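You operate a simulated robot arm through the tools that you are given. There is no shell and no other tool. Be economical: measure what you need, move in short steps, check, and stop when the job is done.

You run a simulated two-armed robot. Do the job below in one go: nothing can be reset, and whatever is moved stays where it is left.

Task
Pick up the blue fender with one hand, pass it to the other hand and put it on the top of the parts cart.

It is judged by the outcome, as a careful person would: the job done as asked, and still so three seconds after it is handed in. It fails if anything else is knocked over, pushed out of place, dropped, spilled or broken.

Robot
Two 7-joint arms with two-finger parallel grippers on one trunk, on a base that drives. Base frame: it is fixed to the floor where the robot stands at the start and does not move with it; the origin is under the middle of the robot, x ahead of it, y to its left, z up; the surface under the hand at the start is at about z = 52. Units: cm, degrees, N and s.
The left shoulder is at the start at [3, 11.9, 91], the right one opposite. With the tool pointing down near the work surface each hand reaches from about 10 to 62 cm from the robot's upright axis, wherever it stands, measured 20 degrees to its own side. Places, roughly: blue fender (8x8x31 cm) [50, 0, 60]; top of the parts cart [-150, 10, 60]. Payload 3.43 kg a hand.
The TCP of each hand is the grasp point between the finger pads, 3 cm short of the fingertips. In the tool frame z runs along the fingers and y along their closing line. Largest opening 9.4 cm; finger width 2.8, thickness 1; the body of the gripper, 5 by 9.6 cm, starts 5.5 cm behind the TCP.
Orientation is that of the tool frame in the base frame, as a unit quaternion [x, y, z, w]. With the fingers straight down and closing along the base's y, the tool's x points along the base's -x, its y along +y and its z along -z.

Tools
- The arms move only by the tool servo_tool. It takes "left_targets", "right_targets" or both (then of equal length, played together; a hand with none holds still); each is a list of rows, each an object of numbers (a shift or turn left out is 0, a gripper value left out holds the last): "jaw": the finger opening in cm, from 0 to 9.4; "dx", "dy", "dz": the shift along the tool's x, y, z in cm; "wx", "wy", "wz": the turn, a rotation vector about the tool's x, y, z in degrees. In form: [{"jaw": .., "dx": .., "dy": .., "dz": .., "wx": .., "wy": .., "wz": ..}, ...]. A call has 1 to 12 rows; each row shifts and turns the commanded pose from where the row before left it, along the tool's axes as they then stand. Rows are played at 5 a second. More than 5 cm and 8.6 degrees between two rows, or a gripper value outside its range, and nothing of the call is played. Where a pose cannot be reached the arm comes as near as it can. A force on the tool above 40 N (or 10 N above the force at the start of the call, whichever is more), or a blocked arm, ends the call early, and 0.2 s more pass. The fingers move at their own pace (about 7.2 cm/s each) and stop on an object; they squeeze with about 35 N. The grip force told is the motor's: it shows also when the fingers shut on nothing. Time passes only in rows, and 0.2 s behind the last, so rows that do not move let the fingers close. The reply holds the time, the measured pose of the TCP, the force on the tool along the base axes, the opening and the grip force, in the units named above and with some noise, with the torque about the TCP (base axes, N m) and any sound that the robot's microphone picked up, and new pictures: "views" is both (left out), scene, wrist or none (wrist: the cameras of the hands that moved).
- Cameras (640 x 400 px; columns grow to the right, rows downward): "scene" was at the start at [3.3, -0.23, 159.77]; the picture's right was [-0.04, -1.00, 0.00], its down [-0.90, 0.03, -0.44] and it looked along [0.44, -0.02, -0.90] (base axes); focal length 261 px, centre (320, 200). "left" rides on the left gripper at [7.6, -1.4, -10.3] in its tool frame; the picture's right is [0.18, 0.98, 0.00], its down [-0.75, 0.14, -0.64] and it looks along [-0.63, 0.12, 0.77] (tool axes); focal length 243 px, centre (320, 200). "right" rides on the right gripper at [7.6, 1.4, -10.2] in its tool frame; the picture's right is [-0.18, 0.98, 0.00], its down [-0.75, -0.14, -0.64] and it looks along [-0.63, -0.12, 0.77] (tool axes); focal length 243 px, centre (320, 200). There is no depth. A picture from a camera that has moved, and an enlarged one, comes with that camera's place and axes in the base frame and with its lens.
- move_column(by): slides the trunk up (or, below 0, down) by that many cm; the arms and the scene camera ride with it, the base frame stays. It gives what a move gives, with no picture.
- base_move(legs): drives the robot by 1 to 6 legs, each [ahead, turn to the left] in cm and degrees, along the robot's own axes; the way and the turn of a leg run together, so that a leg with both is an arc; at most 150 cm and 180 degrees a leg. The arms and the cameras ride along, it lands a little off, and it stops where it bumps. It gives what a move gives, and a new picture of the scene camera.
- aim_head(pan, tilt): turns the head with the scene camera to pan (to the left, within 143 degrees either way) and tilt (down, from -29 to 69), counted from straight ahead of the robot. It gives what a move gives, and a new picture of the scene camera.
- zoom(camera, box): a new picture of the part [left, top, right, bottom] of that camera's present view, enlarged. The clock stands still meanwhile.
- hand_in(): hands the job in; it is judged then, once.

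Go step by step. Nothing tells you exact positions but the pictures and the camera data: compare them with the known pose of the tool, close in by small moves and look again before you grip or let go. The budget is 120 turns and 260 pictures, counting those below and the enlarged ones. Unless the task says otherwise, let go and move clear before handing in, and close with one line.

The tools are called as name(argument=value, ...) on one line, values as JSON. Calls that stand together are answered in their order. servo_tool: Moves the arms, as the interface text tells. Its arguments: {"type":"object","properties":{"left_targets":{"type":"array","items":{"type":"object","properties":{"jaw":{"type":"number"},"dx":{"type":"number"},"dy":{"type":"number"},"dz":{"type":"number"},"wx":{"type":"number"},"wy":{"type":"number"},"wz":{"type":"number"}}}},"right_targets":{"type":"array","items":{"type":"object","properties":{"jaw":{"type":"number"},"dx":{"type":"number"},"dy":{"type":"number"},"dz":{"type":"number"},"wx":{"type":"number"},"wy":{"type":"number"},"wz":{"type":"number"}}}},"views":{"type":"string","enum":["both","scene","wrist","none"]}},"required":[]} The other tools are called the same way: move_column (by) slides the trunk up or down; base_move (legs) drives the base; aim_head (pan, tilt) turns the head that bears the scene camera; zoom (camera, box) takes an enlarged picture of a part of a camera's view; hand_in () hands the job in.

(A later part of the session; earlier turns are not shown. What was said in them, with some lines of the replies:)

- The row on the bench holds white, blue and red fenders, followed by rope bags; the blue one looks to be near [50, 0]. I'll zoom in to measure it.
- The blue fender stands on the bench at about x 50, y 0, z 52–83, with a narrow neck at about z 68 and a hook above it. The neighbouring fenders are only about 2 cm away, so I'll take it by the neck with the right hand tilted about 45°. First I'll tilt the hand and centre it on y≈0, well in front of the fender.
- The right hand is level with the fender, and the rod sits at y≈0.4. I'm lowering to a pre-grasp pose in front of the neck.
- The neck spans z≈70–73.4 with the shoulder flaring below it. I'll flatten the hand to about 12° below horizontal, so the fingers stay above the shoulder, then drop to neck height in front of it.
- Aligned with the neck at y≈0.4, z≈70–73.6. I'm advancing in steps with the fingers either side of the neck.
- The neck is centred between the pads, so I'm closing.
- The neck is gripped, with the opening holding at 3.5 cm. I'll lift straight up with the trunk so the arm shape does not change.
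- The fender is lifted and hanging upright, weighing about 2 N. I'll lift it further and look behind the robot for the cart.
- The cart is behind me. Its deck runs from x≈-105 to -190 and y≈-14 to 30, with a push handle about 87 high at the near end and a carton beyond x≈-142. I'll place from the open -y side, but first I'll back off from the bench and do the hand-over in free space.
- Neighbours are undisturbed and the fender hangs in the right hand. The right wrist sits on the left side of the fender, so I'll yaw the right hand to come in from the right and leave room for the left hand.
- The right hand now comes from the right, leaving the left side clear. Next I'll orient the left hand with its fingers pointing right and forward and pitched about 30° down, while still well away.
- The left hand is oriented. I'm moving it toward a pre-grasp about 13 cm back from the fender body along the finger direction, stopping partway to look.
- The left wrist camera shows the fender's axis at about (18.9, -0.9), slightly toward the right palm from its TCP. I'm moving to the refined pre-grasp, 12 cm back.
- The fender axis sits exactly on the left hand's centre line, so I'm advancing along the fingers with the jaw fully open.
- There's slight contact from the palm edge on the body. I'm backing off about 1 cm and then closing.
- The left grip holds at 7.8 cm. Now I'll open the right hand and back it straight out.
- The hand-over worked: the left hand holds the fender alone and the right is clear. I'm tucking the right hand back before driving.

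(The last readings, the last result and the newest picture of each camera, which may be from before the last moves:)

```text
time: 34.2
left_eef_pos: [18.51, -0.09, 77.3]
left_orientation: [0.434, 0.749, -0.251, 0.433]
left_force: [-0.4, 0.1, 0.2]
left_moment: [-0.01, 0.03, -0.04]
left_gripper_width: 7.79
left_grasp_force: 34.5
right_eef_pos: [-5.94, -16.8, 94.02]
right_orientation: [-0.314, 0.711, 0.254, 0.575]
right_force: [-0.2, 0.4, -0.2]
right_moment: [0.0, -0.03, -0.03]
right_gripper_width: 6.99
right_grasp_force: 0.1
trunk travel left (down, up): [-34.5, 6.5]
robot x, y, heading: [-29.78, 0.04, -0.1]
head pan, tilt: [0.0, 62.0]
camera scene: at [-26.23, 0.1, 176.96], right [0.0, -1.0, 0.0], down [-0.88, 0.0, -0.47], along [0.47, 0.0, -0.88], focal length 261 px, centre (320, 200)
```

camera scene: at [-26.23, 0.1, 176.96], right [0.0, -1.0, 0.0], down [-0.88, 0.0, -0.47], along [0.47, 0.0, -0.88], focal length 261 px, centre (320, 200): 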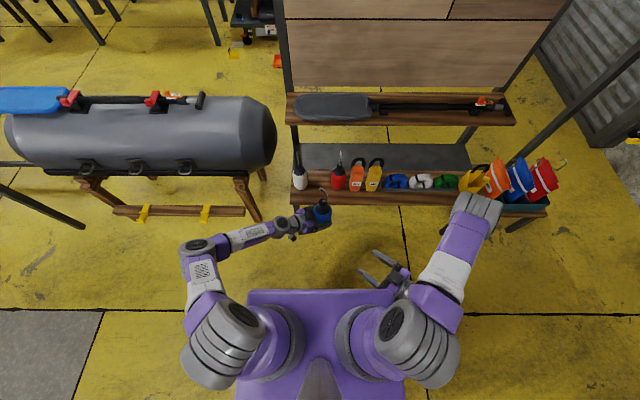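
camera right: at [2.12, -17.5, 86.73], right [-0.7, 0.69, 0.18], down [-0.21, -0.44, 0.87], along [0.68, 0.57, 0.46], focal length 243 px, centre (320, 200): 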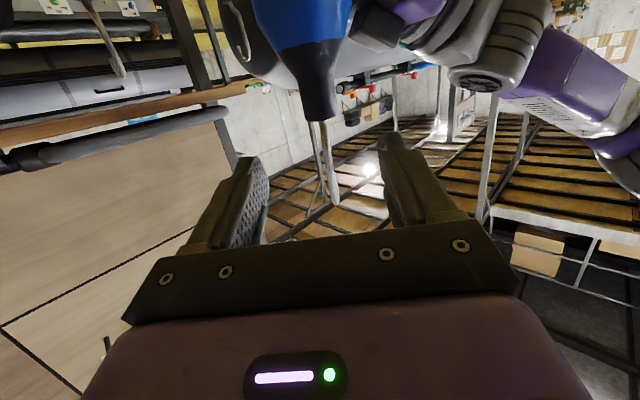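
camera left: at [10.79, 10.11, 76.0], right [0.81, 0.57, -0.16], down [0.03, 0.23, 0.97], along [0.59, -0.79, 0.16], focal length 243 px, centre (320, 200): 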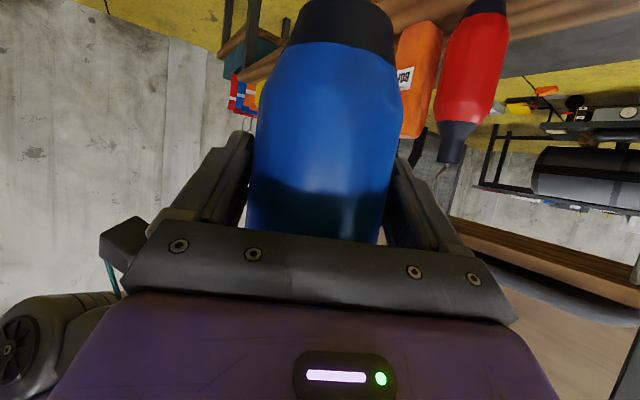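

I'm now driving around to the cart's open side, facing along -x at y≈-75.

base_move(legs=[[0, -112], [81, 0], [0, -68]])

aim_head(pan=-40, tilt=40)

```text
time: 46.2
left_eef_pos: [-110.24, -72.42, 77.43]
left_orientation: [0.745, -0.441, -0.431, -0.255]
left_force: [0.7, 1.2, 0.9]
left_moment: [-0.03, -0.01, -0.02]
left_gripper_width: 7.8
left_grasp_force: 35.5
right_eef_pos: [-85.4, -56.23, 94.14]
right_orientation: [0.714, 0.307, -0.578, 0.249]
right_force: [-0.1, 0.4, 0.7]
right_moment: [0.0, -0.03, -0.02]
right_gripper_width: 7.01
right_grasp_force: 0.2
trunk travel left (down, up): [-34.5, 6.5]
robot x, y, heading: [-61.87, -73.38, 178.9]
head pan, tilt: [0.0, 62.0]
camera scene: at [-65.26, -73.54, 176.97], right [0.02, 1.0, 0.0], down [0.88, -0.02, -0.47], along [-0.47, 0.01, -0.88], focal length 261 px, centre (320, 200)
```

scene: 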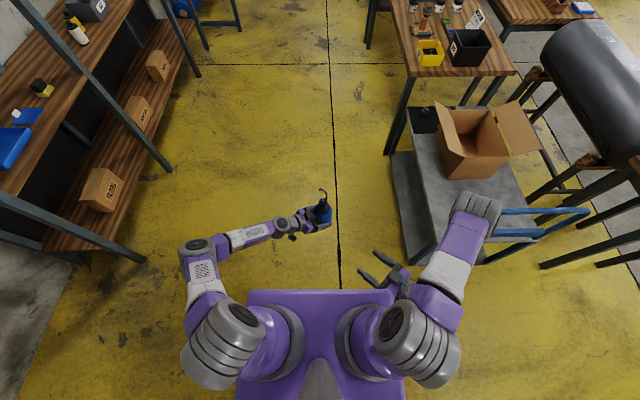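

```text
time: 47.2
left_eef_pos: [-110.2, -72.48, 77.44]
left_orientation: [0.745, -0.441, -0.43, -0.254]
left_force: [-0.2, 0.1, -0.1]
left_moment: [0.0, -0.01, -0.03]
left_gripper_width: 7.8
left_grasp_force: 34.9
right_eef_pos: [-85.5, -56.4, 94.12]
right_orientation: [0.714, 0.306, -0.579, 0.248]
right_force: [0.2, -0.3, -0.5]
right_moment: [-0.02, 0.03, 0.03]
right_gripper_width: 7.02
right_grasp_force: 0.1
trunk travel left (down, up): [-34.5, 6.5]
robot x, y, heading: [-62.18, -73.69, 179.0]
head pan, tilt: [-40.0, 40.0]
camera scene: at [-65.24, -68.1, 179.87], right [0.66, 0.75, 0.0], down [0.49, -0.42, -0.77], along [-0.58, 0.5, -0.64], focal length 261 px, centre (320, 200)
```

scene: 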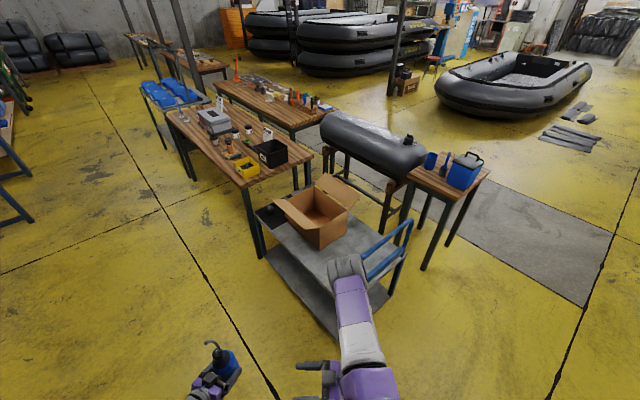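

The deck's free area is roughly x -107 to -140, y -17 to 30. I'll yaw the left hand to point nearly straight ahead so it stays clear of the carton flap during placing.

servo_tool(left_targets=[{"wx": -6.5, "wz": -3.75}, {"wx": -6.5, "wz": -3.75}, {"wx": -6.5, "wz": -3.75}, {"wx": -6.5, "wz": -3.75}, {"wx": -6.5, "wz": -3.75}, {"wx": -6.5, "wz": -3.75}, {}], views="wrist")

base_move(legs=[[52, 0]])

```text
time: 48.8
left_eef_pos: [-110.25, -72.56, 77.51]
left_orientation: [0.858, -0.122, -0.495, -0.07]
left_force: [-0.6, -0.3, 0.0]
left_moment: [0.0, -0.02, 0.0]
left_gripper_width: 7.79
left_grasp_force: 34.6
right_eef_pos: [-85.48, -56.38, 94.12]
right_orientation: [0.714, 0.307, -0.578, 0.249]
right_force: [0.0, -0.6, 0.7]
right_moment: [-0.03, 0.0, 0.02]
right_gripper_width: 6.99
right_grasp_force: 0.0
trunk travel left (down, up): [-34.5, 6.5]
robot x, y, heading: [-61.95, -73.48, 178.8]
head pan, tilt: [-40.0, 40.0]
camera left: at [-97.66, -74.68, 76.0], right [-0.19, -0.97, -0.16], down [0.13, -0.18, 0.97], along [-0.97, 0.16, 0.16], focal length 243 px, centre (320, 200)
```

left: 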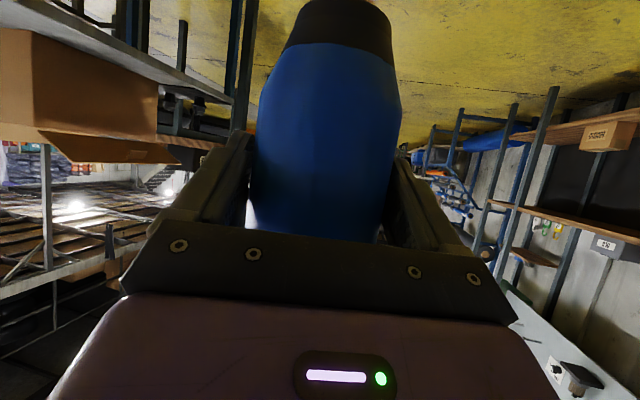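

```text
time: 51.9
left_eef_pos: [-162.19, -72.04, 77.31]
left_orientation: [0.858, -0.12, -0.495, -0.069]
left_force: [0.1, 0.1, 0.7]
left_moment: [-0.01, -0.03, 0.0]
left_gripper_width: 7.77
left_grasp_force: 35.0
right_eef_pos: [-137.69, -55.68, 94.08]
right_orientation: [0.713, 0.309, -0.577, 0.251]
right_force: [-0.4, 0.5, -0.2]
right_moment: [0.04, -0.01, 0.03]
right_gripper_width: 7.0
right_grasp_force: 0.0
trunk travel left (down, up): [-34.5, 6.5]
robot x, y, heading: [-113.69, -72.82, 179.4]
head pan, tilt: [-40.0, 40.0]
camera scene: at [-117.33, -67.32, 179.87], right [0.65, 0.76, 0.0], down [0.49, -0.42, -0.77], along [-0.58, 0.5, -0.64], focal length 261 px, centre (320, 200)
```

scene: 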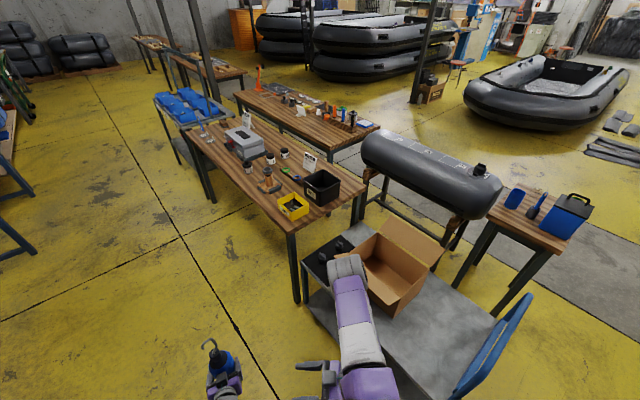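

Clear to turn. I'll turn right to face the cart and look again before closing in.

base_move(legs=[[0, -90]])

aim_head(pan=0, tilt=58)

```text
time: 56.1
left_eef_pos: [-112.62, -24.51, 77.39]
left_orientation: [-0.516, 0.695, 0.299, 0.402]
left_force: [0.1, -0.7, -0.3]
left_moment: [-0.01, 0.03, 0.02]
left_gripper_width: 7.81
left_grasp_force: 34.6
right_eef_pos: [-96.45, -49.28, 94.15]
right_orientation: [0.721, -0.29, -0.584, -0.235]
right_force: [0.2, 0.3, -0.5]
right_moment: [0.01, -0.05, 0.0]
right_gripper_width: 7.0
right_grasp_force: 0.1
trunk travel left (down, up): [-34.5, 6.5]
robot x, y, heading: [-113.58, -72.73, 88.5]
head pan, tilt: [-40.0, 40.0]
camera scene: at [-108.23, -69.43, 179.87], right [0.75, -0.66, 0.0], down [-0.43, -0.48, -0.77], along [0.51, 0.57, -0.64], focal length 261 px, centre (320, 200)
```

scene: 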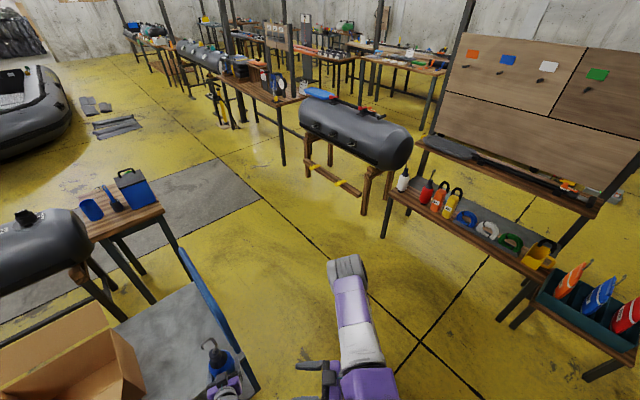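

```text
time: 57.2
left_eef_pos: [-112.53, -24.49, 77.41]
left_orientation: [-0.517, 0.695, 0.299, 0.401]
left_force: [-0.1, 0.3, -0.5]
left_moment: [-0.04, 0.01, -0.03]
left_gripper_width: 7.79
left_grasp_force: 35.2
right_eef_pos: [-96.37, -49.23, 94.11]
right_orientation: [0.721, -0.29, -0.584, -0.235]
right_force: [-1.1, 0.0, 0.5]
right_moment: [0.02, -0.01, 0.0]
right_gripper_width: 7.0
right_grasp_force: 0.1
trunk travel left (down, up): [-34.5, 6.5]
robot x, y, heading: [-113.7, -72.61, 88.6]
head pan, tilt: [0.0, 58.0]
camera scene: at [-113.69, -68.91, 177.44], right [1.0, -0.03, 0.0], down [-0.02, -0.85, -0.53], along [0.01, 0.53, -0.85], focal length 261 px, centre (320, 200)
```

scene: 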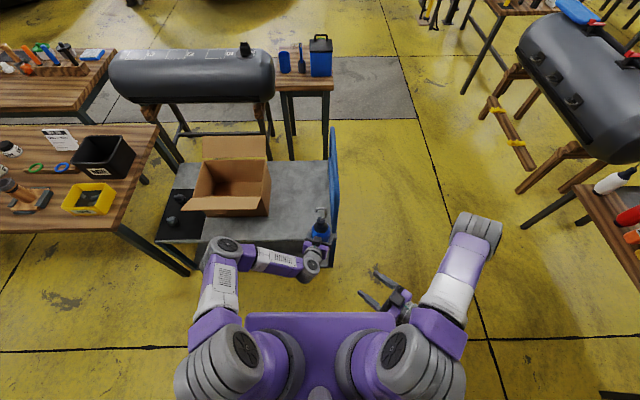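

The deck is clearly visible: near edge at y≈-17.5, handle at x≈-106, carton side at x≈-139. The target spot is about (-122, -1), so I'll drive 16 cm closer.

base_move(legs=[[16, 0]])

```text
time: 58.3
left_eef_pos: [-112.42, -15.87, 77.24]
left_orientation: [-0.517, 0.697, 0.296, 0.399]
left_force: [0.3, 0.8, -2.5]
left_moment: [-0.03, -0.01, -0.02]
left_gripper_width: 7.82
left_grasp_force: 35.3
right_eef_pos: [-96.29, -40.28, 94.13]
right_orientation: [0.722, -0.29, -0.583, -0.235]
right_force: [-0.2, 0.7, -0.1]
right_moment: [0.02, 0.01, -0.01]
right_gripper_width: 7.0
right_grasp_force: 0.0
trunk travel left (down, up): [-34.5, 6.5]
robot x, y, heading: [-113.55, -63.59, 88.7]
head pan, tilt: [0.0, 58.0]
stopped in leg 1: the force on the tool passed its limit at 151 N (the readings are from after the stop); the commanded pose is now the measured one
camera scene: at [-113.63, -59.71, 177.42], right [1.0, -0.03, 0.0], down [-0.02, -0.85, -0.53], along [0.01, 0.53, -0.85], focal length 261 px, centre (320, 200)
```

scene: 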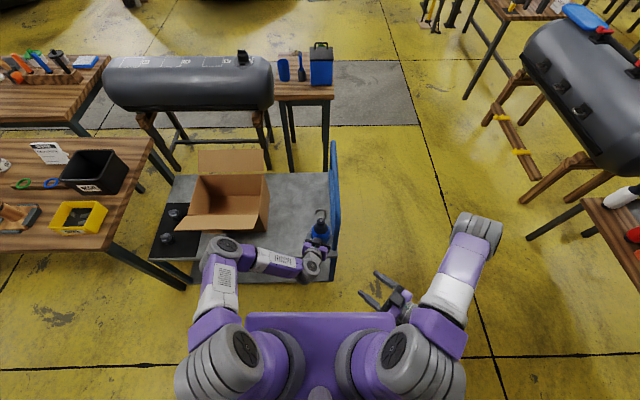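

Something was touched: the drive stopped after 9 cm. I need a close look at where the fender is relative to the deck and handle.

zoom(camera="scene", box=[240, 150, 400, 300])

zoom(camera="left", box=[0, 0, 640, 400])

zoom(camera="right", box=[0, 0, 640, 400])

```text
2.67 times, centred on (320, 225) of scene
camera zoom: at [-113.63, -59.71, 177.42], right [1.0, -0.03, 0.0], down [-0.02, -0.85, -0.53], along [0.01, 0.53, -0.85], focal length 696 px, centre (320, 133)
```

zoom: 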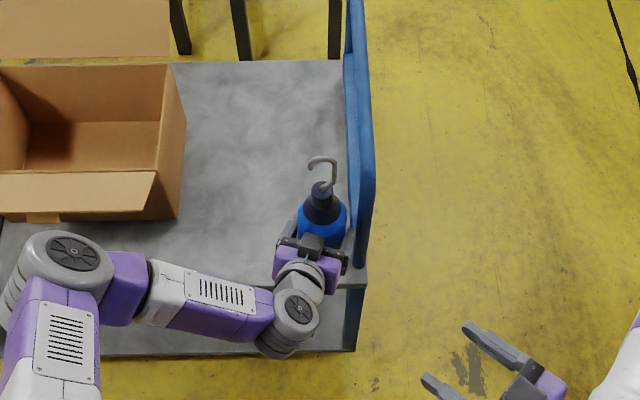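

```text
1.00 times, centred on (320, 200) of left (not enlarged: the box is as wide or as high as the picture)
camera zoom: at [-114.83, -28.42, 75.87], right [-0.97, 0.19, -0.16], down [-0.18, -0.12, 0.97], along [0.17, 0.97, 0.16], focal length 243 px, centre (320, 200)
```

zoom: 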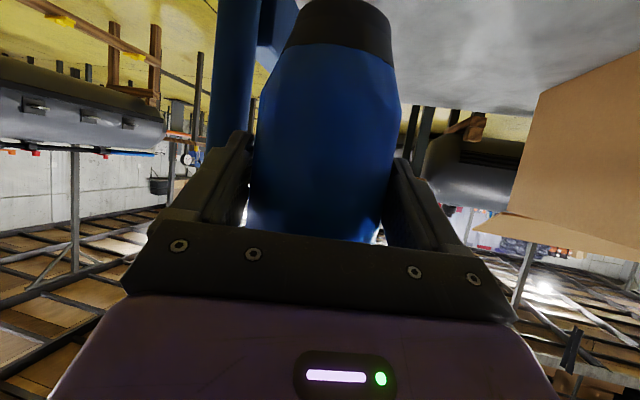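

```text
1.00 times, centred on (320, 200) of right (not enlarged: the box is as wide or as high as the picture)
camera zoom: at [-88.74, -49.33, 88.78], right [-0.71, -0.68, 0.18], down [0.44, -0.22, 0.87], along [-0.55, 0.7, 0.46], focal length 243 px, centre (320, 200)
```

zoom: 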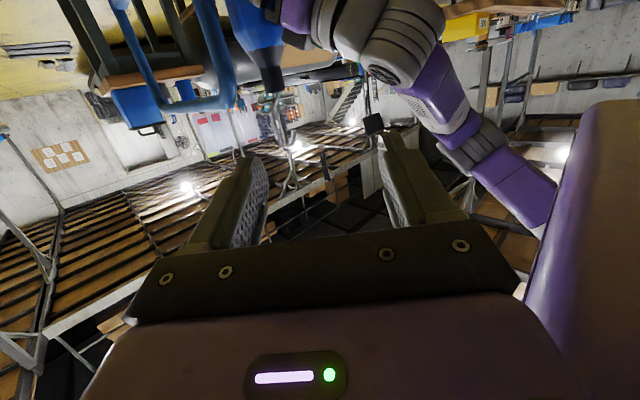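

The hand's right finger met the handle post at the cart's near corner; the cart itself looks unmoved. I'll back off, shift the hand left by about 10 cm, and then go in.

base_move(legs=[[-7, 0]])

```text
time: 59.3
left_eef_pos: [-112.48, -22.81, 77.3]
left_orientation: [-0.518, 0.696, 0.298, 0.399]
left_force: [0.6, -0.5, -2.8]
left_moment: [0.0, 0.01, 0.0]
left_gripper_width: 7.81
left_grasp_force: 35.0
right_eef_pos: [-96.19, -47.01, 94.1]
right_orientation: [0.721, -0.289, -0.584, -0.235]
right_force: [0.2, -0.2, 0.8]
right_moment: [-0.01, -0.01, 0.02]
right_gripper_width: 7.01
right_grasp_force: 0.0
trunk travel left (down, up): [-34.5, 6.5]
robot x, y, heading: [-113.87, -70.79, 88.4]
head pan, tilt: [0.0, 58.0]
camera scene: at [-113.6, -66.82, 177.44], right [1.0, -0.03, 0.0], down [-0.02, -0.85, -0.53], along [0.01, 0.53, -0.85], focal length 261 px, centre (320, 200)
```

scene: 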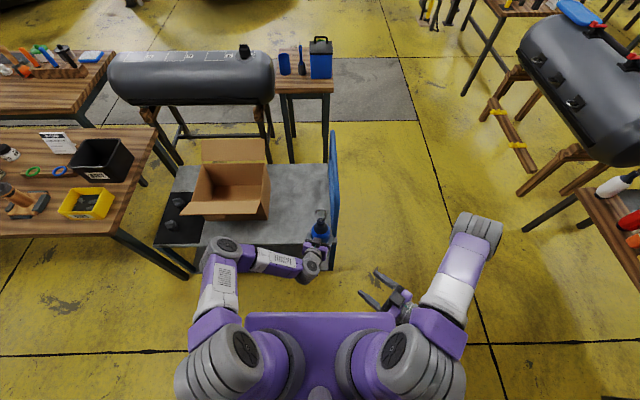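

Going straight in would bring the left elbow close to the carton flap. I'll yaw the hand another 30° to swing the forearm back toward the robot, then shift left.

servo_tool(left_targets=[{"wx": -6.5, "wz": -3.75}, {"wx": -6.5, "wz": -3.75}, {"wx": -6.5, "wz": -3.75}, {"wx": -6.5, "wz": -3.75}, {}], views="scene")

```text
time: 60.5
left_eef_pos: [-112.66, -22.74, 77.29]
left_orientation: [0.679, -0.539, -0.392, -0.308]
left_force: [0.4, 1.0, -2.6]
left_moment: [0.0, -0.01, -0.02]
left_gripper_width: 7.79
left_grasp_force: 34.7
right_eef_pos: [-96.27, -47.0, 93.95]
right_orientation: [0.721, -0.289, -0.584, -0.235]
right_force: [0.3, -0.2, 0.9]
right_moment: [0.0, 0.0, 0.01]
right_gripper_width: 7.01
right_grasp_force: 0.1
trunk travel left (down, up): [-34.5, 6.5]
robot x, y, heading: [-113.86, -70.11, 88.4]
head pan, tilt: [0.0, 58.0]
camera scene: at [-113.65, -66.63, 177.43], right [1.0, -0.03, 0.0], down [-0.02, -0.85, -0.53], along [0.01, 0.53, -0.85], focal length 261 px, centre (320, 200)
```

scene: 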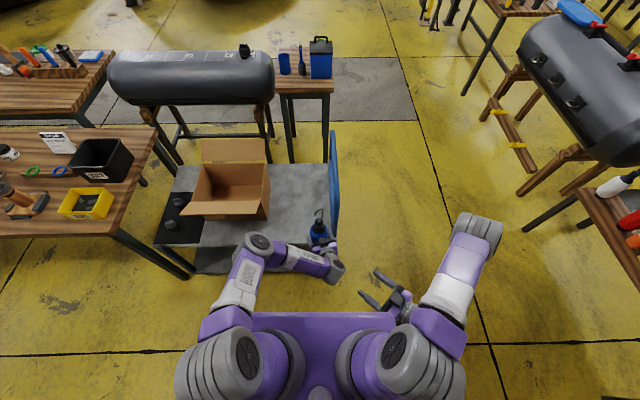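

servo_tool(left_targets=[{"dx": -0.53, "dy": 4.37, "dz": 0.92}, {"dx": -0.53, "dy": 4.37, "dz": 0.92}, {}], views="both")

```text
time: 61.3
left_eef_pos: [-121.54, -22.67, 77.37]
left_orientation: [0.679, -0.54, -0.391, -0.307]
left_force: [-0.7, -0.6, -2.4]
left_moment: [-0.02, -0.02, -0.01]
left_gripper_width: 7.8
left_grasp_force: 34.9
right_eef_pos: [-96.3, -47.06, 94.01]
right_orientation: [0.721, -0.29, -0.584, -0.236]
right_force: [-1.0, 0.0, 0.1]
right_moment: [0.02, -0.01, -0.02]
right_gripper_width: 6.99
right_grasp_force: 0.2
trunk travel left (down, up): [-34.5, 6.5]
robot x, y, heading: [-113.94, -70.65, 88.6]
head pan, tilt: [0.0, 58.0]
camera scene: at [-113.57, -66.64, 177.43], right [1.0, -0.03, 0.0], down [-0.02, -0.85, -0.53], along [0.01, 0.53, -0.85], focal length 261 px, centre (320, 200)
camera left: at [-117.24, -34.65, 75.96], right [-0.94, -0.32, -0.15], down [-0.09, -0.2, 0.97], along [-0.34, 0.93, 0.16], focal length 243 px, centre (320, 200)
```

scene: 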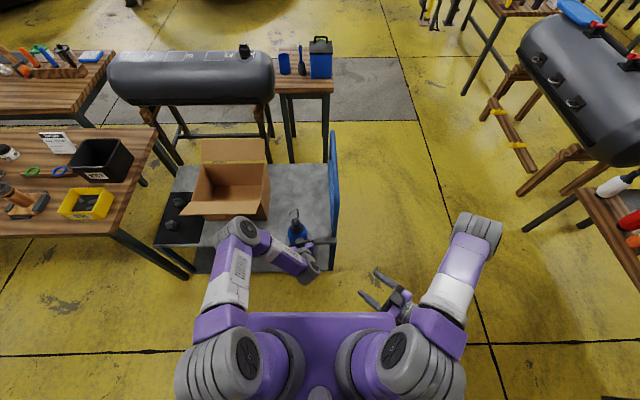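
left: 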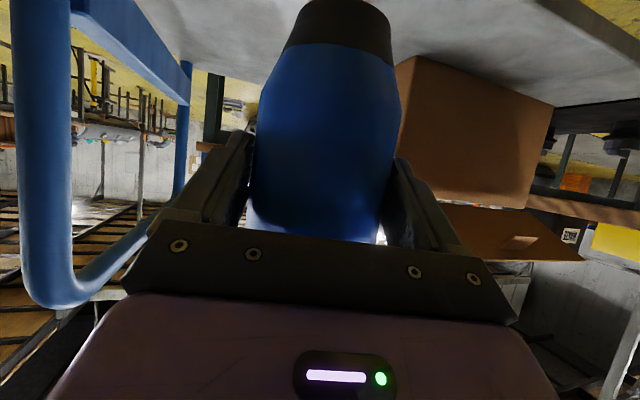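

The hand is now about 10 cm clear of the handle post and the elbow clear of the flap. I'm driving ahead 11 cm.

base_move(legs=[[11, 0]])

zoom(camera="scene", box=[180, 150, 380, 290])

```text
time: 62.5
left_eef_pos: [-121.35, -11.7, 77.44]
left_orientation: [0.68, -0.539, -0.391, -0.307]
left_force: [1.0, 0.2, -2.4]
left_moment: [-0.01, 0.0, 0.0]
left_gripper_width: 7.82
left_grasp_force: 35.1
right_eef_pos: [-95.98, -36.2, 94.04]
right_orientation: [0.722, -0.289, -0.584, -0.235]
right_force: [-1.0, 0.0, 0.0]
right_moment: [-0.03, -0.02, -0.03]
right_gripper_width: 6.98
right_grasp_force: 0.1
trunk travel left (down, up): [-34.5, 6.5]
robot x, y, heading: [-113.5, -59.24, 88.8]
head pan, tilt: [0.0, 58.0]
camera scene: at [-113.34, -55.63, 177.43], right [1.0, -0.02, 0.0], down [-0.02, -0.85, -0.53], along [0.01, 0.53, -0.85], focal length 261 px, centre (320, 200)
```

scene: 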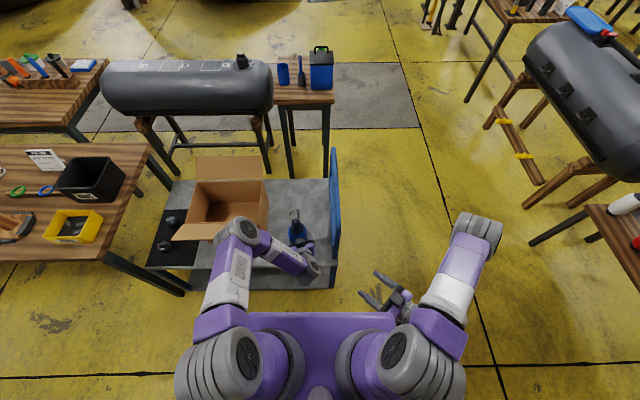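

```text
2.86 times, centred on (280, 220) of scene
camera zoom: at [-113.34, -55.63, 177.43], right [1.0, -0.02, 0.0], down [-0.02, -0.85, -0.53], along [0.01, 0.53, -0.85], focal length 745 px, centre (434, 143)
```

zoom: 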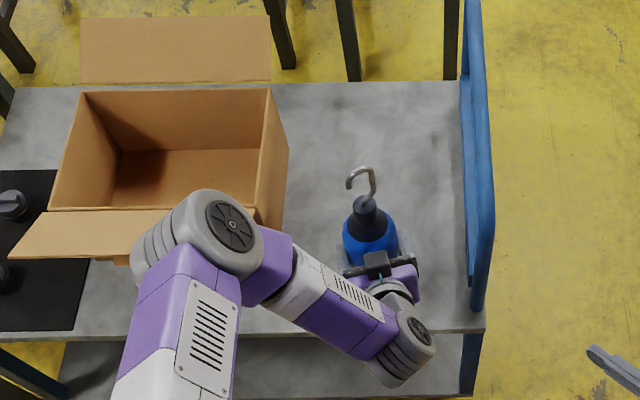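

Fender is over the deck now. I'm checking the elbow's height relative to the carton flap using the right wrist camera.

zoom(camera="right", box=[0, 0, 640, 400])

zoom(camera="left", box=[0, 0, 640, 400])

```text
1.00 times, centred on (320, 200) of right (not enlarged: the box is as wide or as high as the picture)
camera zoom: at [-88.56, -45.22, 88.77], right [-0.71, -0.68, 0.18], down [0.44, -0.22, 0.87], along [-0.55, 0.7, 0.46], focal length 243 px, centre (320, 200)
```

zoom: 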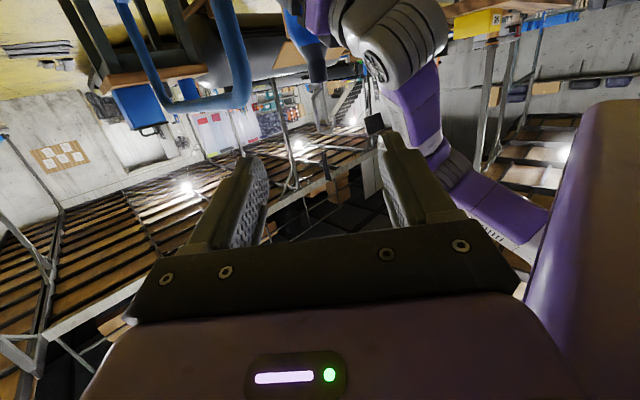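

```text
1.00 times, centred on (320, 200) of left (not enlarged: the box is as wide or as high as the picture)
camera zoom: at [-117.0, -23.72, 75.93], right [-0.94, -0.32, -0.15], down [-0.09, -0.2, 0.98], along [-0.34, 0.93, 0.16], focal length 243 px, centre (320, 200)
```

zoom: 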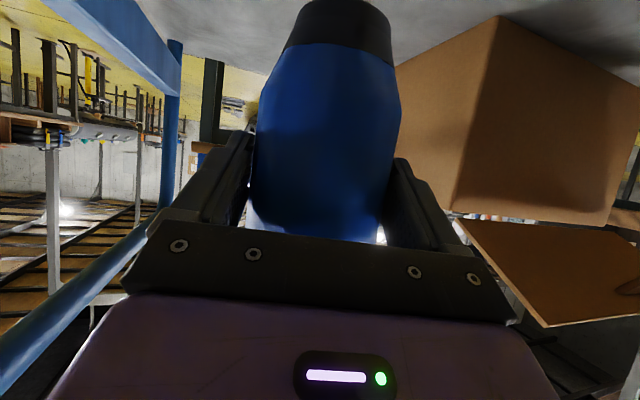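

The elbow is at about z 110, well above the flap at about 86. I'm moving 3 cm further over the deck and lowering part-way.

servo_tool(left_targets=[{"dx": -1.46, "dy": -0.7, "dz": 2.53}, {}], views="none")

move_column(by=-6)

zoom(camera="scene", box=[180, 150, 380, 290])

zoom(camera="left", box=[0, 0, 640, 400])

```text
time: 63.1
left_eef_pos: [-121.24, -8.9, 77.25]
left_orientation: [0.679, -0.539, -0.392, -0.308]
left_force: [0.0, -0.1, -2.6]
left_moment: [-0.05, -0.04, 0.0]
left_gripper_width: 7.8
left_grasp_force: 35.4
right_eef_pos: [-96.08, -36.14, 94.19]
right_orientation: [0.722, -0.289, -0.584, -0.234]
right_force: [0.0, 0.4, -0.2]
right_moment: [-0.02, -0.03, 0.03]
right_gripper_width: 7.01
right_grasp_force: 0.0
trunk travel left (down, up): [-34.5, 6.5]
robot x, y, heading: [-113.92, -59.79, 88.4]
head pan, tilt: [0.0, 58.0]
```

```text
time: 64.1
left_eef_pos: [-121.17, -8.85, 71.37]
left_orientation: [0.68, -0.539, -0.391, -0.307]
left_force: [-0.7, 0.6, -2.6]
left_moment: [-0.05, -0.01, -0.01]
left_gripper_width: 7.82
left_grasp_force: 35.0
right_eef_pos: [-96.19, -36.09, 88.04]
right_orientation: [0.722, -0.289, -0.584, -0.235]
right_force: [0.7, 0.4, 0.1]
right_moment: [0.02, 0.02, 0.04]
right_gripper_width: 7.01
right_grasp_force: 0.1
trunk travel left (down, up): [-28.5, 12.5]
robot x, y, heading: [-113.9, -59.75, 88.6]
head pan, tilt: [0.0, 58.0]
```

```text
2.86 times, centred on (280, 220) of scene
camera zoom: at [-113.35, -55.77, 171.44], right [1.0, -0.02, 0.0], down [-0.02, -0.85, -0.53], along [0.01, 0.53, -0.85], focal length 745 px, centre (434, 143)
```

zoom: 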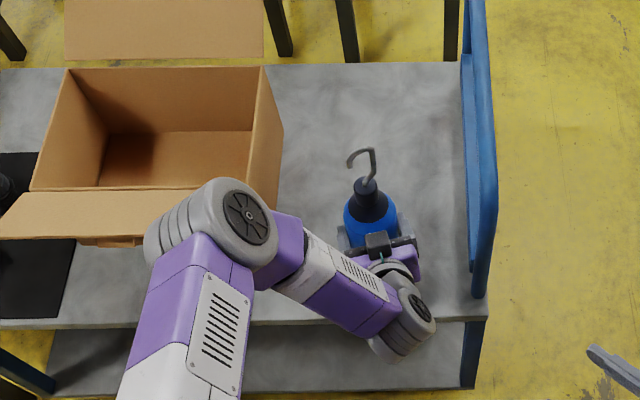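

```text
1.00 times, centred on (320, 200) of left (not enlarged: the box is as wide or as high as the picture)
camera zoom: at [-116.95, -20.9, 69.99], right [-0.94, -0.32, -0.16], down [-0.09, -0.2, 0.97], along [-0.34, 0.93, 0.16], focal length 243 px, centre (320, 200)
```

zoom: 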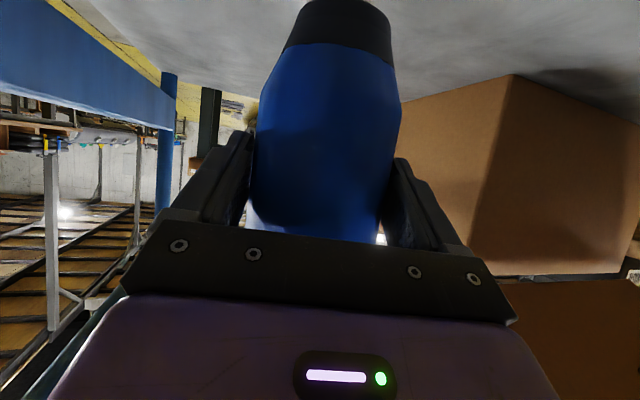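

move_column(by=-2)

servo_tool(left_targets=[{"dx": 0.26, "dz": 0.15}, {"dx": 0.26, "dz": 0.15}, {}], views="wrist")

```text
time: 64.8
left_eef_pos: [-121.15, -8.89, 69.31]
left_orientation: [0.68, -0.538, -0.391, -0.307]
left_force: [0.4, 0.2, -3.0]
left_moment: [-0.03, 0.0, 0.01]
left_gripper_width: 7.8
left_grasp_force: 34.3
right_eef_pos: [-96.11, -36.18, 86.04]
right_orientation: [0.721, -0.289, -0.584, -0.234]
right_force: [-0.5, 0.3, -0.7]
right_moment: [0.0, -0.02, 0.0]
right_gripper_width: 7.03
right_grasp_force: 0.1
trunk travel left (down, up): [-26.5, 14.5]
robot x, y, heading: [-113.66, -59.73, 88.6]
head pan, tilt: [0.0, 58.0]
```

```text
time: 65.6
left_eef_pos: [-121.15, -8.9, 68.79]
left_orientation: [0.68, -0.539, -0.392, -0.307]
left_force: [-0.3, 0.1, -3.1]
left_moment: [-0.02, 0.01, 0.01]
left_gripper_width: 7.8
left_grasp_force: 35.1
right_eef_pos: [-96.02, -36.17, 85.99]
right_orientation: [0.721, -0.29, -0.584, -0.236]
right_force: [-0.4, 0.4, -0.8]
right_moment: [0.02, 0.02, -0.01]
right_gripper_width: 6.99
right_grasp_force: 0.0
trunk travel left (down, up): [-26.5, 14.5]
robot x, y, heading: [-113.71, -59.63, 88.8]
head pan, tilt: [0.0, 58.0]
camera left: at [-116.93, -20.9, 67.41], right [-0.94, -0.32, -0.16], down [-0.09, -0.2, 0.97], along [-0.34, 0.93, 0.16], focal length 243 px, centre (320, 200)
```

left: 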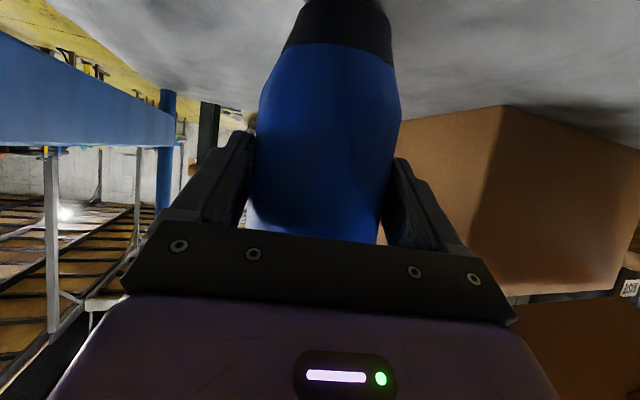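

No contact yet, so I'm continuing down in small steps while watching the force.

servo_tool(left_targets=[{"dx": 0.26, "dz": 0.15}, {"dx": 0.26, "dz": 0.15}, {}], views="none")

servo_tool(left_targets=[{"dx": 0.26, "dz": 0.15}, {"dx": 0.26, "dz": 0.15}, {}], views="wrist")

```text
time: 66.4
left_eef_pos: [-121.17, -8.92, 68.58]
left_orientation: [0.679, -0.537, -0.394, -0.31]
left_force: [0.0, -4.9, 24.8]
left_moment: [-0.25, -0.13, 0.06]
left_gripper_width: 7.8
left_grasp_force: 35.4
right_eef_pos: [-96.04, -36.29, 86.09]
right_orientation: [0.721, -0.289, -0.584, -0.236]
right_force: [0.3, 0.3, -0.4]
right_moment: [0.02, 0.0, -0.02]
right_gripper_width: 7.0
right_grasp_force: 0.0
trunk travel left (down, up): [-26.5, 14.5]
robot x, y, heading: [-113.39, -59.37, 88.4]
head pan, tilt: [0.0, 58.0]
```

```text
time: 67.2
left_eef_pos: [-121.02, -8.83, 67.7]
left_orientation: [0.679, -0.536, -0.395, -0.31]
left_force: [2.4, 3.8, 28.2]
left_moment: [0.32, 0.02, 0.03]
left_gripper_width: 7.77
left_grasp_force: 35.0
right_eef_pos: [-96.1, -36.35, 86.17]
right_orientation: [0.72, -0.289, -0.585, -0.236]
right_force: [-0.7, 0.2, -0.1]
right_moment: [0.01, -0.03, -0.02]
right_gripper_width: 7.03
right_grasp_force: 0.0
trunk travel left (down, up): [-26.5, 14.5]
robot x, y, heading: [-113.3, -59.89, 88.5]
head pan, tilt: [0.0, 58.0]
camera left: at [-116.88, -20.77, 66.29], right [-0.94, -0.32, -0.16], down [-0.09, -0.21, 0.97], along [-0.34, 0.92, 0.17], focal length 243 px, centre (320, 200)
```

left: 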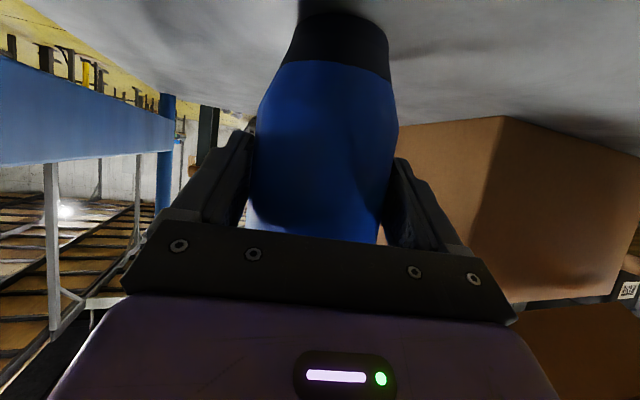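

The fender base is resting on the deck at about z 60. I'm relieving the pressure and then opening gently.

servo_tool(left_targets=[{"dx": -0.2, "dz": -0.12}, {}, {}], views="none")

```text
time: 68.0
left_eef_pos: [-121.36, -9.08, 67.76]
left_orientation: [0.68, -0.538, -0.392, -0.306]
left_force: [-0.1, 3.9, 10.7]
left_moment: [0.37, 0.23, -0.04]
left_gripper_width: 7.81
left_grasp_force: 35.1
right_eef_pos: [-96.04, -36.26, 86.09]
right_orientation: [0.722, -0.289, -0.584, -0.234]
right_force: [0.3, -0.1, -0.2]
right_moment: [-0.03, 0.0, -0.02]
right_gripper_width: 6.98
right_grasp_force: 0.0
trunk travel left (down, up): [-26.5, 14.5]
robot x, y, heading: [-113.5, -59.74, 88.7]
head pan, tilt: [0.0, 58.0]
```

servo_tool(left_targets=[{"dx": -0.1, "dz": -0.06}, {"jaw": 8.2}, {"jaw": 8.8}, {"jaw": 9.4}, {}], views="both")

zoom(camera="scene", box=[180, 150, 380, 290])

```text
time: 69.2
left_eef_pos: [-121.3, -8.93, 67.88]
left_orientation: [0.679, -0.539, -0.391, -0.308]
left_force: [-0.6, -0.1, -0.1]
left_moment: [0.02, 0.0, 0.01]
left_gripper_width: 9.39
left_grasp_force: 0.0
right_eef_pos: [-96.04, -36.23, 86.04]
right_orientation: [0.721, -0.289, -0.584, -0.235]
right_force: [0.5, -0.2, -0.3]
right_moment: [0.04, -0.01, 0.01]
right_gripper_width: 6.98
right_grasp_force: 0.1
trunk travel left (down, up): [-26.5, 14.5]
robot x, y, heading: [-113.67, -59.9, 88.7]
head pan, tilt: [0.0, 58.0]
camera scene: at [-113.34, -55.77, 169.43], right [1.0, -0.02, 0.0], down [-0.02, -0.85, -0.53], along [0.01, 0.53, -0.85], focal length 261 px, centre (320, 200)
camera left: at [-116.96, -20.91, 66.49], right [-0.94, -0.32, -0.16], down [-0.09, -0.2, 0.97], along [-0.34, 0.93, 0.16], focal length 243 px, centre (320, 200)
```

scene: 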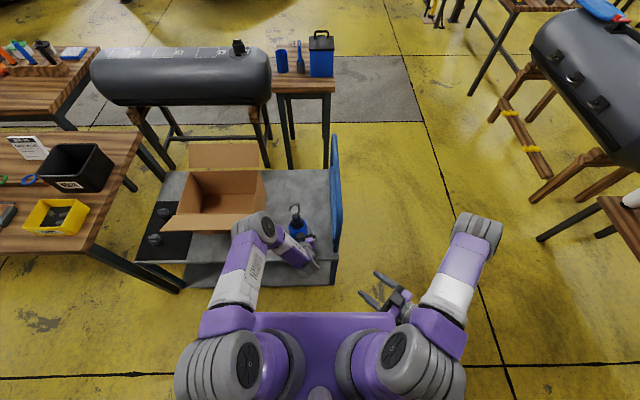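
left: 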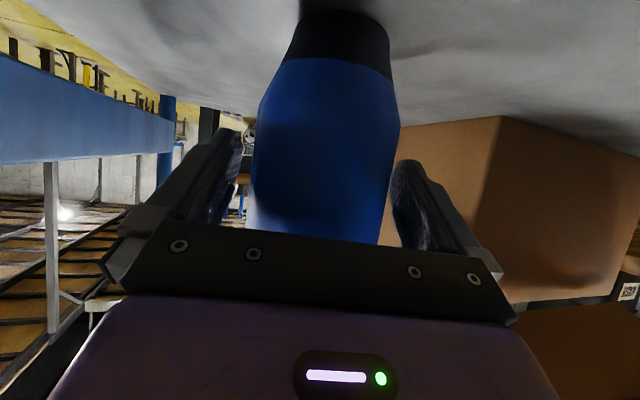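

```text
2.86 times, centred on (280, 220) of scene
camera zoom: at [-113.34, -55.77, 169.43], right [1.0, -0.02, 0.0], down [-0.02, -0.85, -0.53], along [0.01, 0.53, -0.85], focal length 745 px, centre (434, 143)
```

zoom: 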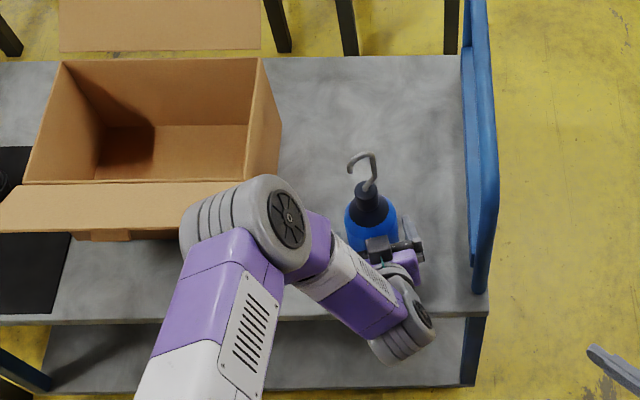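

Released, and the fender stands on its own. I'm centring the jaw slightly and then withdrawing along the finger direction.

servo_tool(left_targets=[{"dy": 0.2}, {"dz": -1}, {"dz": -1.5}, {"dz": -2}, {"dz": -2.5}, {}], views="both")

```text
time: 70.6
left_eef_pos: [-120.01, -14.85, 71.58]
left_orientation: [0.679, -0.539, -0.392, -0.308]
left_force: [0.2, -0.8, 0.6]
left_moment: [-0.03, 0.0, -0.02]
left_gripper_width: 9.41
left_grasp_force: 0.1
right_eef_pos: [-95.95, -36.22, 86.01]
right_orientation: [0.721, -0.289, -0.584, -0.235]
right_force: [-1.0, -0.2, 0.3]
right_moment: [-0.02, 0.0, 0.05]
right_gripper_width: 7.03
right_grasp_force: 0.1
trunk travel left (down, up): [-26.5, 14.5]
robot x, y, heading: [-113.57, -59.73, 88.7]
head pan, tilt: [0.0, 58.0]
camera scene: at [-113.37, -55.75, 169.43], right [1.0, -0.02, 0.0], down [-0.02, -0.85, -0.53], along [0.01, 0.53, -0.85], focal length 261 px, centre (320, 200)
camera left: at [-115.69, -26.92, 70.21], right [-0.94, -0.32, -0.16], down [-0.09, -0.2, 0.97], along [-0.34, 0.93, 0.16], focal length 243 px, centre (320, 200)
```

scene: 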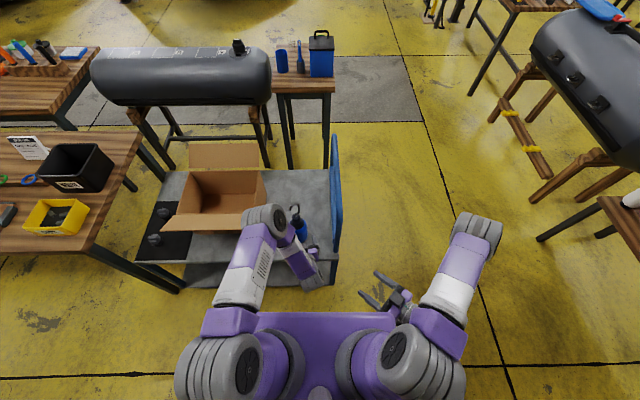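
left: 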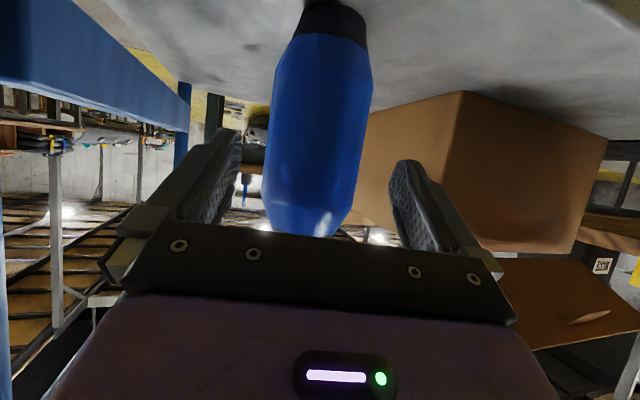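

servo_tool(left_targets=[{"dz": -2}, {}], views="none")

base_move(legs=[[-25, 0]])

zoom(camera="scene", box=[160, 110, 360, 260])

zoom(camera="left", box=[0, 0, 640, 400])

```text
time: 71.2
left_eef_pos: [-119.64, -16.5, 72.59]
left_orientation: [0.68, -0.539, -0.391, -0.307]
left_force: [0.1, 0.8, -0.7]
left_moment: [-0.05, 0.01, 0.04]
left_gripper_width: 9.4
left_grasp_force: 0.1
right_eef_pos: [-96.12, -36.17, 86.13]
right_orientation: [0.722, -0.289, -0.584, -0.235]
right_force: [0.3, -0.1, -0.3]
right_moment: [0.01, 0.03, 0.01]
right_gripper_width: 6.99
right_grasp_force: 0.1
trunk travel left (down, up): [-26.5, 14.5]
robot x, y, heading: [-113.51, -59.54, 88.5]
head pan, tilt: [0.0, 58.0]
```

```text
time: 73.0
left_eef_pos: [-120.31, -41.74, 72.58]
left_orientation: [0.68, -0.538, -0.392, -0.308]
left_force: [-1.0, 0.3, 0.3]
left_moment: [0.01, -0.02, -0.01]
left_gripper_width: 9.43
left_grasp_force: 0.1
right_eef_pos: [-96.72, -61.27, 86.09]
right_orientation: [0.722, -0.288, -0.584, -0.234]
right_force: [0.4, 0.4, -0.4]
right_moment: [0.03, -0.01, -0.03]
right_gripper_width: 7.01
right_grasp_force: 0.0
trunk travel left (down, up): [-26.5, 14.5]
robot x, y, heading: [-113.92, -84.7, 88.9]
head pan, tilt: [0.0, 58.0]
camera scene: at [-113.92, -80.98, 169.44], right [1.0, -0.02, 0.0], down [-0.02, -0.85, -0.53], along [0.01, 0.53, -0.85], focal length 261 px, centre (320, 200)
```

scene: 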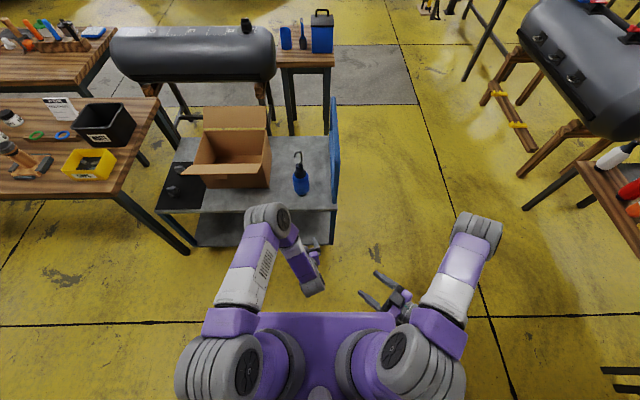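

```text
2.67 times, centred on (260, 185) of scene
camera zoom: at [-113.92, -80.98, 169.44], right [1.0, -0.02, 0.0], down [-0.02, -0.85, -0.53], along [0.01, 0.53, -0.85], focal length 696 px, centre (480, 240)
```

zoom: 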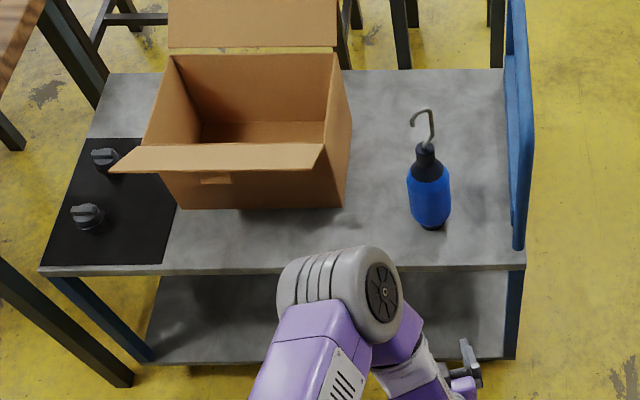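

```text
1.00 times, centred on (320, 200) of left (not enlarged: the box is as wide or as high as the picture)
camera zoom: at [-115.97, -53.69, 71.2], right [-0.93, -0.32, -0.16], down [-0.09, -0.2, 0.97], along [-0.34, 0.93, 0.16], focal length 243 px, centre (320, 200)
```

zoom: 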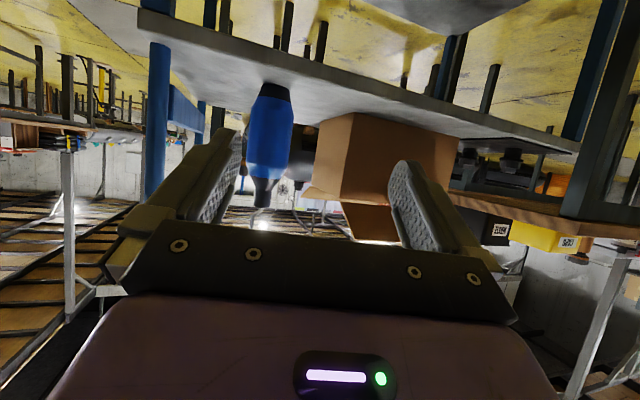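

The fender stands upright on the cart top, both hands are clear, and everything else appears in place. I'm handing in.

hand_in()

```text
The job is handed in.
```

The blue fender was picked up with the right hand, passed to the left, and now stands upright on top of the parts cart. On the way in, a finger of the left hand hit the cart's handle post hard enough to stop the drive (151 N). The cart and carton showed no clear shift in the pictures, though I could only check that to about 1 cm.
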